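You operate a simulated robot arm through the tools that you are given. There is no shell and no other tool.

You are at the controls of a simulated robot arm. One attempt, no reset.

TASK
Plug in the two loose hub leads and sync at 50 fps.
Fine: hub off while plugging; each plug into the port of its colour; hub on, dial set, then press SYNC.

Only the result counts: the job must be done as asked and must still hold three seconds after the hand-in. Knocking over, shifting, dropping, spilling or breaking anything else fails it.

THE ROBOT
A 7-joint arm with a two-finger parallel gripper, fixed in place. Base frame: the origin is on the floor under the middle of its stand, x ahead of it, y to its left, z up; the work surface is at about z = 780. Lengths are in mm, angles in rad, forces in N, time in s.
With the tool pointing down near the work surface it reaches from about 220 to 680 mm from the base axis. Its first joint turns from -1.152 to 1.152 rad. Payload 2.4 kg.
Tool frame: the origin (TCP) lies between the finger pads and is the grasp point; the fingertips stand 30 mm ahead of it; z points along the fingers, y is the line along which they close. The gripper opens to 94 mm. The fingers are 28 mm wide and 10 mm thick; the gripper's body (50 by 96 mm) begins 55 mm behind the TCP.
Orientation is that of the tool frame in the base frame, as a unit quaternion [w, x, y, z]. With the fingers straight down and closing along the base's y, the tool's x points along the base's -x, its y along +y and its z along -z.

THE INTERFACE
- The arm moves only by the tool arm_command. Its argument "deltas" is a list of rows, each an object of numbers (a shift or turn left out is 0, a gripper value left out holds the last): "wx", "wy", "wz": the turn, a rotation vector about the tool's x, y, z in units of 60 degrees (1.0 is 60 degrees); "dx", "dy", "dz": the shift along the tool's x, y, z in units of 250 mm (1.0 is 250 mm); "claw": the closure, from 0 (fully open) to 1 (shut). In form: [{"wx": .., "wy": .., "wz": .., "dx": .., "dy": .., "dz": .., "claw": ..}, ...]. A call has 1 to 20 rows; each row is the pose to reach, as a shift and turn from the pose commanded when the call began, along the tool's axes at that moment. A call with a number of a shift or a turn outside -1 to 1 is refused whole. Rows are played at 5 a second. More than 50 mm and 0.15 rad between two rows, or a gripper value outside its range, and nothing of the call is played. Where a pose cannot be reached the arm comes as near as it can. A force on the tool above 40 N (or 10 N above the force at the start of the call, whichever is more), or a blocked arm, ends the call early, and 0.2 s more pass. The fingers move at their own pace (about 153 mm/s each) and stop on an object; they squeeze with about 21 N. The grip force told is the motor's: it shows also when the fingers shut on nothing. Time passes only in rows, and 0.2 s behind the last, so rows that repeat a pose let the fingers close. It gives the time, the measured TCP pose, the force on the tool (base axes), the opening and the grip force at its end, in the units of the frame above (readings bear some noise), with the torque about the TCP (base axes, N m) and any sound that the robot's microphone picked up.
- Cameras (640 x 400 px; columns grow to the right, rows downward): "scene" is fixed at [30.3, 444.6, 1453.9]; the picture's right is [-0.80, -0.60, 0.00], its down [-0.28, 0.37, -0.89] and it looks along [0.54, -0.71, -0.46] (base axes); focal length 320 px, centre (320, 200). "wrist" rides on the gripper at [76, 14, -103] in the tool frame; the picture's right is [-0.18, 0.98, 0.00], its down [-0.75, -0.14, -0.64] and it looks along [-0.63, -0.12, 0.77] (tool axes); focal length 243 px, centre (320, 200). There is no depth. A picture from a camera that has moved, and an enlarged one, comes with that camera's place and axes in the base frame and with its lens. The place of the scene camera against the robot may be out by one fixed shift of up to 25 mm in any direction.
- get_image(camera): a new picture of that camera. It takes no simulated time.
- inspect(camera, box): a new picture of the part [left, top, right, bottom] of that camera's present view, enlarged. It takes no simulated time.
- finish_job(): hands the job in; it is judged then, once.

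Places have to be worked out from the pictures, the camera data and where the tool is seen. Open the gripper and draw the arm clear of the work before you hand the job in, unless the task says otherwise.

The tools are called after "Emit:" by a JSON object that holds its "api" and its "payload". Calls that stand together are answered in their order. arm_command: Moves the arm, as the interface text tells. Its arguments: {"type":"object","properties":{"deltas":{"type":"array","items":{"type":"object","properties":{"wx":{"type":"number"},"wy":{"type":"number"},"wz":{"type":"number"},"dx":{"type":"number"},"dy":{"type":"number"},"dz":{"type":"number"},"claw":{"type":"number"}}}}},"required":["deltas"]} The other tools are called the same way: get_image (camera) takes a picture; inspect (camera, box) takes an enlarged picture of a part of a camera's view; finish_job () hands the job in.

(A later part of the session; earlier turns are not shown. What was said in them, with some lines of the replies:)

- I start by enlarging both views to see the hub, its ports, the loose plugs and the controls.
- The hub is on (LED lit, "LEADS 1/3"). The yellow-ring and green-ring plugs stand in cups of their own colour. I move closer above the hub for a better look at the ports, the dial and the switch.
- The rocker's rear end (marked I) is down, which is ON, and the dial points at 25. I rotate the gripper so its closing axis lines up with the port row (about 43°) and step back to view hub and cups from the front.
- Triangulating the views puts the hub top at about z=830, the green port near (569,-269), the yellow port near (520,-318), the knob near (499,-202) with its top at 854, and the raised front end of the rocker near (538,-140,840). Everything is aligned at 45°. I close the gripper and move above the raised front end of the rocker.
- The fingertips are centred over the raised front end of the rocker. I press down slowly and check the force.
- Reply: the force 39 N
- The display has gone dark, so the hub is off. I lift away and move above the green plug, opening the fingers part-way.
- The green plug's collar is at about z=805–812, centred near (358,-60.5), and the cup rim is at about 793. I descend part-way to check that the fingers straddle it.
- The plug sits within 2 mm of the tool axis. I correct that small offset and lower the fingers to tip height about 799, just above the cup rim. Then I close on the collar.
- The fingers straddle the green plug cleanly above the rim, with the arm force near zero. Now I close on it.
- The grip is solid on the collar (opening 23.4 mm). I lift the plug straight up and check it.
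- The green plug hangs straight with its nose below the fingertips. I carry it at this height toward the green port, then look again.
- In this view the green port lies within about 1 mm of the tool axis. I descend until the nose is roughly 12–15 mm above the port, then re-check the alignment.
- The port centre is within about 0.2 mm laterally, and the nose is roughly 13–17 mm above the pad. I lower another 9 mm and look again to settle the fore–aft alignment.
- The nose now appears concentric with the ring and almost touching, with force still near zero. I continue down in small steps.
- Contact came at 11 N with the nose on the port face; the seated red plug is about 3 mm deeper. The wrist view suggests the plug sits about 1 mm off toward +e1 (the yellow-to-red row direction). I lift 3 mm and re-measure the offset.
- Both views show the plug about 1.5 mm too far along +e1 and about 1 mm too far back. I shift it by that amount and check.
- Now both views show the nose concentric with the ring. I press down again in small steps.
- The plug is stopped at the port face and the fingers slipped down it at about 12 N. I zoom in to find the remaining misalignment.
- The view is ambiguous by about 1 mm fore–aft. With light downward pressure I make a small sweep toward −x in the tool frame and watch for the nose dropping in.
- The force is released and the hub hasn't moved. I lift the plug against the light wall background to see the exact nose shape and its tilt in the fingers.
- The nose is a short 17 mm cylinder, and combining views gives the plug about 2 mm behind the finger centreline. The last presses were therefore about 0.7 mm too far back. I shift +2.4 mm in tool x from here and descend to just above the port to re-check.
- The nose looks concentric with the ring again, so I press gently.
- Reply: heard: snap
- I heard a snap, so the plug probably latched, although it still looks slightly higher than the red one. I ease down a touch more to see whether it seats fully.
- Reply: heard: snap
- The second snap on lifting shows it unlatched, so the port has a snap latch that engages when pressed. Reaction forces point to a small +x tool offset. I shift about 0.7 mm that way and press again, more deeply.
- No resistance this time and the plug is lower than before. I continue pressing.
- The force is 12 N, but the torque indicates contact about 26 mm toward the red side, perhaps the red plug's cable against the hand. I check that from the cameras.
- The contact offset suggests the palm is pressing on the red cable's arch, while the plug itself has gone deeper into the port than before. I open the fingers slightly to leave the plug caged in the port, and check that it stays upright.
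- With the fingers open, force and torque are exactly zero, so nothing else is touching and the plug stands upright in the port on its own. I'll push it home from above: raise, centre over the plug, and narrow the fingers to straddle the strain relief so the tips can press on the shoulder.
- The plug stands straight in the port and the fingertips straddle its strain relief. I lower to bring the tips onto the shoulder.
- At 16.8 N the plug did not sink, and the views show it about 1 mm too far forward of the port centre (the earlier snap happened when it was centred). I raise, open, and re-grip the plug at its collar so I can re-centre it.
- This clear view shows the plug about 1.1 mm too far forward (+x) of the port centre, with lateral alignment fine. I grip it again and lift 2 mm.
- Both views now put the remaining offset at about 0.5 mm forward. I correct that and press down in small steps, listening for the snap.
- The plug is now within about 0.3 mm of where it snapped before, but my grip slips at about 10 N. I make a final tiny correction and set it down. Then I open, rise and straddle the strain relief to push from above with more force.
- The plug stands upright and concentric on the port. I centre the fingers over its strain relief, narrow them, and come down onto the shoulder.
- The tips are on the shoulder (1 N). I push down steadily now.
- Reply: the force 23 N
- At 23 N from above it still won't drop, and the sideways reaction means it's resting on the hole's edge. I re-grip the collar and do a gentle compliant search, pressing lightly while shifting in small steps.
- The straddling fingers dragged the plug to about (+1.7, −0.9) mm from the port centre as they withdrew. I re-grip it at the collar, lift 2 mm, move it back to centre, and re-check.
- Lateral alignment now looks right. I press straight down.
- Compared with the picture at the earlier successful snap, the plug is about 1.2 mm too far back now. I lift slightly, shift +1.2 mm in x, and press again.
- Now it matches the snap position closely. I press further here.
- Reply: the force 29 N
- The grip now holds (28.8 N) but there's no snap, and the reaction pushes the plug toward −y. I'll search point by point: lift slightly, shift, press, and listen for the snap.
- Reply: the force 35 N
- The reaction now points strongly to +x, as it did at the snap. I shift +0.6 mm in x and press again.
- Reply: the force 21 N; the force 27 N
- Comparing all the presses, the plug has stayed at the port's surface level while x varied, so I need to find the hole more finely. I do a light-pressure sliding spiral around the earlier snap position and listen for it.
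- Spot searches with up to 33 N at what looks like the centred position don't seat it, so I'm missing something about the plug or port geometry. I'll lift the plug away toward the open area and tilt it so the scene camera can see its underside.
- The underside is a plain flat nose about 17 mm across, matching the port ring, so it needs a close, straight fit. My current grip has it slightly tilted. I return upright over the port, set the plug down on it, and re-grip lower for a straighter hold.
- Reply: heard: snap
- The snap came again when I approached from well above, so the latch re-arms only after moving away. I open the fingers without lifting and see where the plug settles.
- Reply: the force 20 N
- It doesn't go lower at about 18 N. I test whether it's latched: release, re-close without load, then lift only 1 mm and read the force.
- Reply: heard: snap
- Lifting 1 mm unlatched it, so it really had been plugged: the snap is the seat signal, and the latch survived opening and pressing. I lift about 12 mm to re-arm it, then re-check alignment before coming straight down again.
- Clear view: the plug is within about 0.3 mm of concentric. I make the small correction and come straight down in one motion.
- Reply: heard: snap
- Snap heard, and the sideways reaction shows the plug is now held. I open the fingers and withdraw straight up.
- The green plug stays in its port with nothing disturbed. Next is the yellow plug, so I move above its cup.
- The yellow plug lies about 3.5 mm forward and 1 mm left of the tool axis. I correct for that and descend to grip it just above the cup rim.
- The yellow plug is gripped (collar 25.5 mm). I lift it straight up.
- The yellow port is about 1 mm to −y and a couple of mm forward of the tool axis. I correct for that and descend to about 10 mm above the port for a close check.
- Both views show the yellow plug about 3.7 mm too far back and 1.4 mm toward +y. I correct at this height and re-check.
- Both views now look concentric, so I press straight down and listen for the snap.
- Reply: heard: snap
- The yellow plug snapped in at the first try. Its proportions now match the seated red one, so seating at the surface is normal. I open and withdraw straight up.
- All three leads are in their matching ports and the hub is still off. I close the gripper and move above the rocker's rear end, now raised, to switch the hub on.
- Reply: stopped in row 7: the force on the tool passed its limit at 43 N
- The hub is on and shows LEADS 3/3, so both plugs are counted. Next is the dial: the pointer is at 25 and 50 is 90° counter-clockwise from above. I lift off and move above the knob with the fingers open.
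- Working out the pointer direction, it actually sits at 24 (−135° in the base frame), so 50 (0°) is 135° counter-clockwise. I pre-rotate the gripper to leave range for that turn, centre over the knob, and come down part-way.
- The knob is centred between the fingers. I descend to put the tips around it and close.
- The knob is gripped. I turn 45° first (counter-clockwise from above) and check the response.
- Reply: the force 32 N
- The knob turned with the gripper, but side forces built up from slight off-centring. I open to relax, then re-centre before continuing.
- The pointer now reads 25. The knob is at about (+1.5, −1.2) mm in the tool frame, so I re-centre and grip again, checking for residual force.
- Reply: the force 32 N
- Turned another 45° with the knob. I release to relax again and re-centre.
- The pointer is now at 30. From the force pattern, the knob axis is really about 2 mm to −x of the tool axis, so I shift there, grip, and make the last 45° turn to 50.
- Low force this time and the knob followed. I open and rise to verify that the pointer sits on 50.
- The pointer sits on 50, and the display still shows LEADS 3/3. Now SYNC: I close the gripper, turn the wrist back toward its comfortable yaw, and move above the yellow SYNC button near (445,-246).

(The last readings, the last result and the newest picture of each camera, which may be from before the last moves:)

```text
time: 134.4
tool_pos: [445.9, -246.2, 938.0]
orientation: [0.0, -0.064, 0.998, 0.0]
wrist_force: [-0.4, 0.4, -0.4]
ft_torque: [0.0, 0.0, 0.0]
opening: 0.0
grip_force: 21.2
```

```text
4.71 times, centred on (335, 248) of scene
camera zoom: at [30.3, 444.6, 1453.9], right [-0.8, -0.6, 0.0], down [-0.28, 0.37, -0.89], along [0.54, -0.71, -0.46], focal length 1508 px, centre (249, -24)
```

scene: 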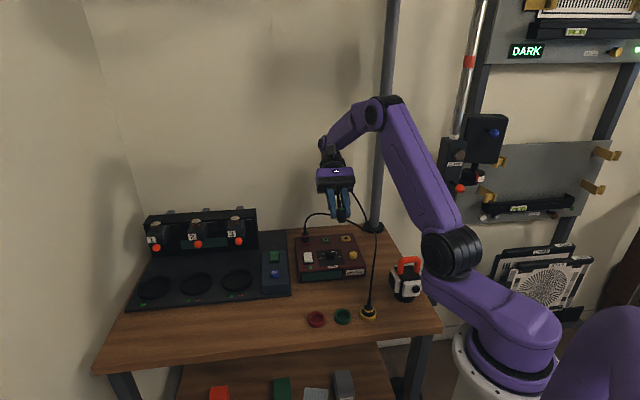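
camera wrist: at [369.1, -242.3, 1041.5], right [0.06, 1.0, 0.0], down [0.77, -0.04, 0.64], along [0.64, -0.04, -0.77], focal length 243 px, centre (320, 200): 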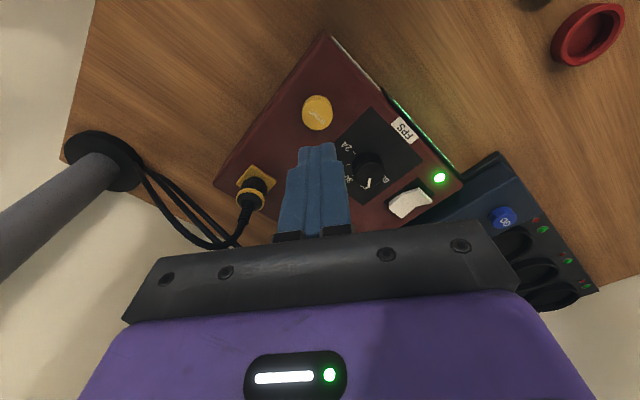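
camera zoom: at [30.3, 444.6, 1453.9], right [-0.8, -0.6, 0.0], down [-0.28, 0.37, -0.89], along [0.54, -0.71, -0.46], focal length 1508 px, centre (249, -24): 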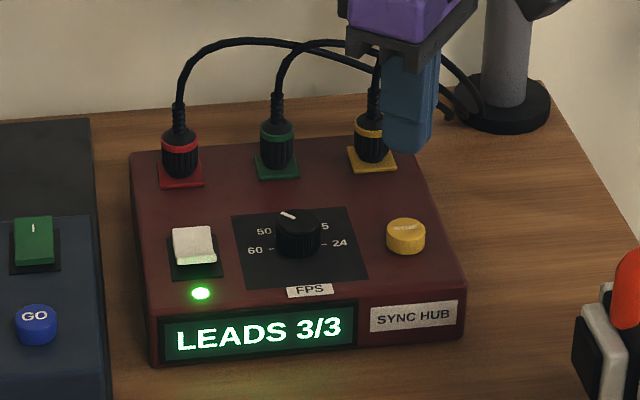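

The SYNC button centre is about (+2.8, −1.8) mm in the tool frame. I correct for that and lower to just above it.

Emit:
{"api": "arm_command", "payload": {"deltas": [{"dx": 0.006, "dy": -0.004, "dz": 0.05, "claw": 1}, {"dx": 0.011, "dy": -0.007, "dz": 0.1, "claw": 1}, {"dx": 0.011, "dy": -0.007, "dz": 0.16, "claw": 1}, {"dx": 0.011, "dy": -0.007, "dz": 0.22, "claw": 1}, {"dx": 0.011, "dy": -0.007, "dz": 0.236, "claw": 1}, {"dx": 0.011, "dy": -0.007, "dz": 0.236, "claw": 1}]}}

Emit:
{"api": "inspect", "payload": {"camera": "wrist", "box": [250, 90, 390, 190]}}

Emit:
{"api": "inspect", "payload": {"camera": "scene", "box": [300, 225, 380, 290]}}

```text
time: 135.8
tool_pos: [443.8, -250.1, 878.8]
orientation: [0.0, -0.065, 0.998, 0.0]
wrist_force: [0.4, -0.2, 0.0]
ft_torque: [-0.02, -0.03, 0.02]
opening: 0.0
grip_force: 21.1
```

```text
4.00 times, centred on (320, 140) of wrist
camera zoom: at [366.3, -244.5, 981.3], right [0.05, 1.0, 0.0], down [0.77, -0.04, 0.64], along [0.64, -0.04, -0.77], focal length 970 px, centre (320, 440)
```

zoom: 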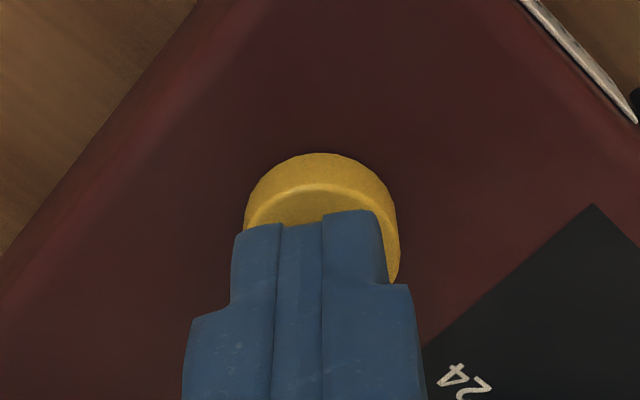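

```text
6.15 times, centred on (340, 258) of scene
camera zoom: at [30.3, 444.6, 1453.9], right [-0.8, -0.6, 0.0], down [-0.28, 0.37, -0.89], along [0.54, -0.71, -0.46], focal length 1971 px, centre (197, -154)
```

zoom: 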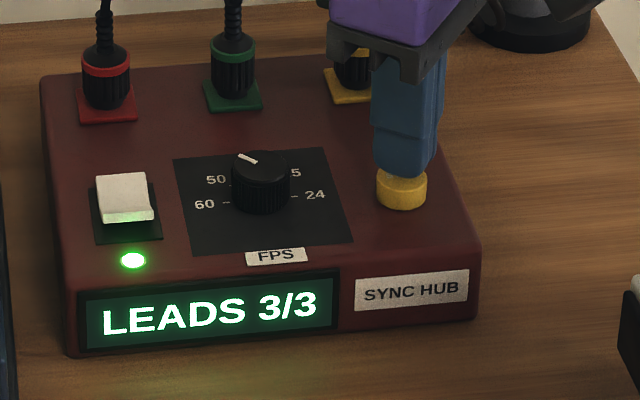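

Emit:
{"api": "arm_command", "payload": {"deltas": [{"dz": 0.01, "claw": 1}, {"dz": 0.018, "claw": 1}, {"dz": 0.024, "claw": 1}, {"dz": 0.03, "claw": 1}, {"dz": 0.034, "claw": 1}]}}

Emit:
{"api": "inspect", "payload": {"camera": "scene", "box": [300, 225, 380, 290]}}

```text
time: 137.0
tool_pos: [444.4, -248.4, 870.6]
orientation: [-0.001, -0.066, 0.998, 0.0]
wrist_force: [-0.7, -0.2, 0.2]
ft_torque: [-0.05, 0.02, 0.03]
opening: 0.0
grip_force: 20.7
```

```text
6.15 times, centred on (340, 258) of scene
camera zoom: at [30.3, 444.6, 1453.9], right [-0.8, -0.6, 0.0], down [-0.28, 0.37, -0.89], along [0.54, -0.71, -0.46], focal length 1971 px, centre (197, -154)
```

zoom: 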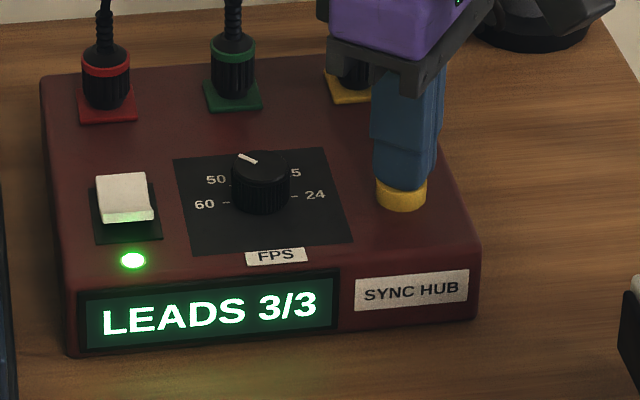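

No contact yet at tip height about 840.6. I continue lowering onto the button in small steps.

Emit:
{"api": "arm_command", "payload": {"deltas": [{"dz": 0.004, "claw": 1}, {"dz": 0.008, "claw": 1}, {"dz": 0.012, "claw": 1}, {"dz": 0.016, "claw": 1}, {"dz": 0.016, "claw": 1}]}}

Emit:
{"api": "inspect", "payload": {"camera": "scene", "box": [300, 225, 380, 290]}}

```text
time: 138.2
tool_pos: [444.1, -249.1, 868.4]
orientation: [0.001, -0.065, 0.998, 0.0]
wrist_force: [0.0, 2.2, 9.3]
ft_torque: [0.04, 0.05, 0.0]
opening: 0.0
grip_force: 20.7
heard: click
```

```text
6.15 times, centred on (340, 258) of scene
camera zoom: at [30.1, 444.8, 1453.8], right [-0.8, -0.6, 0.0], down [-0.28, 0.37, -0.89], along [0.54, -0.71, -0.46], focal length 1971 px, centre (197, -154)
```

zoom: 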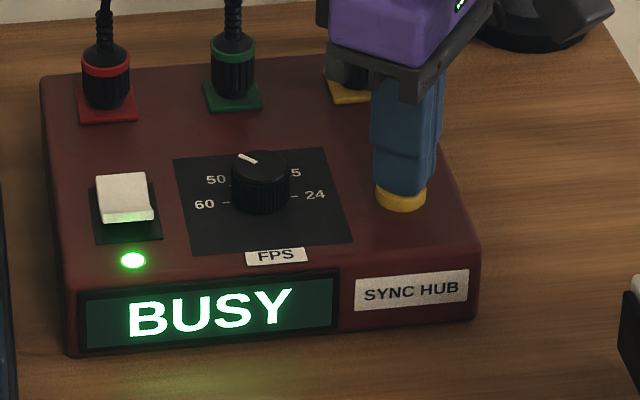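

Click heard and the display shows BUSY, so the sync has started. I lift straight off and wait for the result.

Emit:
{"api": "arm_command", "payload": {"deltas": [{"dz": -0.03, "claw": 1}, {"dz": -0.12, "claw": 1}, {"dz": -0.28, "claw": 1}, {"dz": -0.42, "claw": 1}, {"dz": -0.42, "claw": 1}, {"dz": -0.42, "claw": 1}]}}

Emit:
{"api": "inspect", "payload": {"camera": "scene", "box": [300, 225, 380, 290]}}

```text
time: 139.6
tool_pos: [442.9, -249.1, 971.9]
orientation: [0.0, -0.065, 0.998, -0.001]
wrist_force: [-0.3, -0.9, 0.0]
ft_torque: [0.04, -0.03, -0.02]
opening: 0.2
grip_force: 21.1
```

```text
6.15 times, centred on (340, 258) of scene
camera zoom: at [30.3, 444.6, 1453.9], right [-0.8, -0.6, 0.0], down [-0.28, 0.37, -0.89], along [0.54, -0.71, -0.46], focal length 1971 px, centre (197, -154)
```

zoom: 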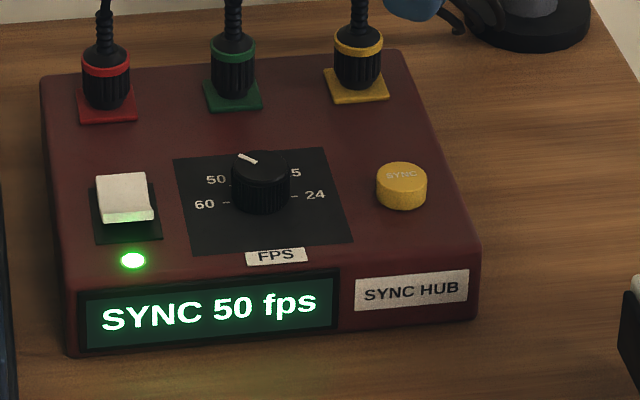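

The display reads "SYNC 50 fps". I open the gripper and draw the arm up and back, clear of the work.

Emit:
{"api": "arm_command", "payload": {"deltas": [{"dz": -0.15, "claw": 0.5}, {"dz": -0.3, "claw": 0.0}, {"dz": -0.45, "dx": 0.06, "dy": 0.05, "claw": 0.0}, {"dz": -0.6, "dx": 0.14, "dy": 0.12, "claw": 0.0}, {"dz": -0.72, "dx": 0.24, "dy": 0.21, "claw": 0.0}, {"dz": -0.8, "dx": 0.33, "dy": 0.3, "claw": 0.0}, {"dz": -0.81, "dx": 0.4, "dy": 0.37, "claw": 0.0}, {"dz": -0.81, "dx": 0.4, "dy": 0.37, "claw": 0.0}, {"dz": -0.81, "dx": 0.4, "dy": 0.37, "claw": 0.0}]}}

Emit:
{"api": "get_image", "payload": {"camera": "scene"}}

Emit:
{"api": "inspect", "payload": {"camera": "scene", "box": [285, 195, 415, 330]}}

```text
time: 141.6
tool_pos: [332.9, -169.5, 1176.7]
orientation: [0.0, -0.065, 0.998, 0.0]
wrist_force: [-0.3, -0.5, -0.7]
ft_torque: [-0.01, 0.01, 0.02]
opening: 93.9
grip_force: 0.0
```

```text
taken
```

scene: 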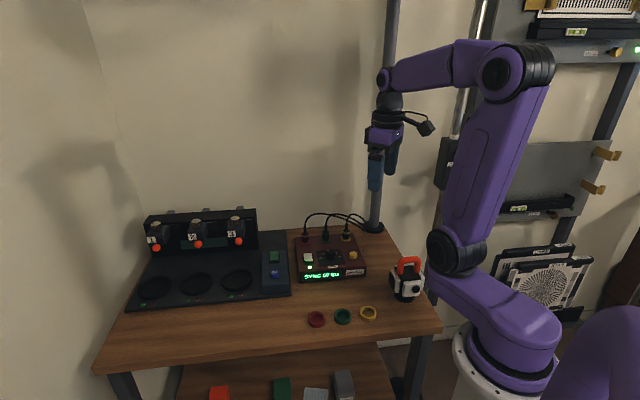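

```text
2.96 times, centred on (350, 262) of scene
camera zoom: at [30.3, 444.6, 1453.9], right [-0.8, -0.6, 0.0], down [-0.28, 0.37, -0.89], along [0.54, -0.71, -0.46], focal length 949 px, centre (231, 15)
```

zoom: 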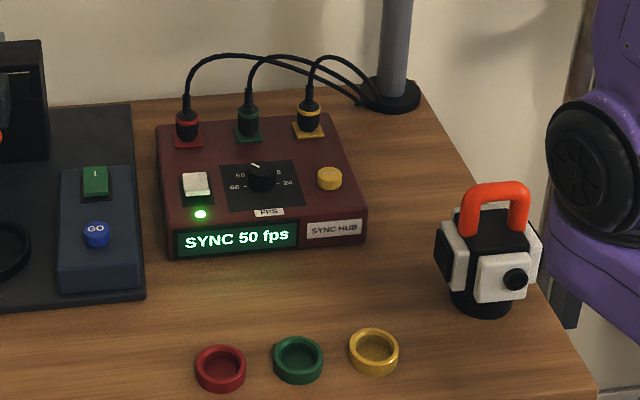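

Both leads are plugged into their matching ports, and the display shows "SYNC 50 fps". The cups and neighbouring devices are unmoved, the gripper is open and the arm is clear. I hand the job in.

Emit:
{"api": "finish_job", "payload": {}}

```text
The job is handed in.
```

Both loose leads are plugged in and the hub is synced at 50 fps; I've handed the job in.

- **Plugging:** the hub was off while I plugged the green lead into the green port and the yellow lead into the yellow port. The green plug took many tries to latch; the yellow one latched the first time.
- **Check:** with the hub back on, the display read "LEADS 3/3".
- **Sync:** I turned the dial from 24 to 50, then pressed SYNC. The display went to "BUSY" and then "SYNC 50 fps".
- **Finish:** the gripper is open, the arm is clear of the work, and nothing else on the table appears to have moved.
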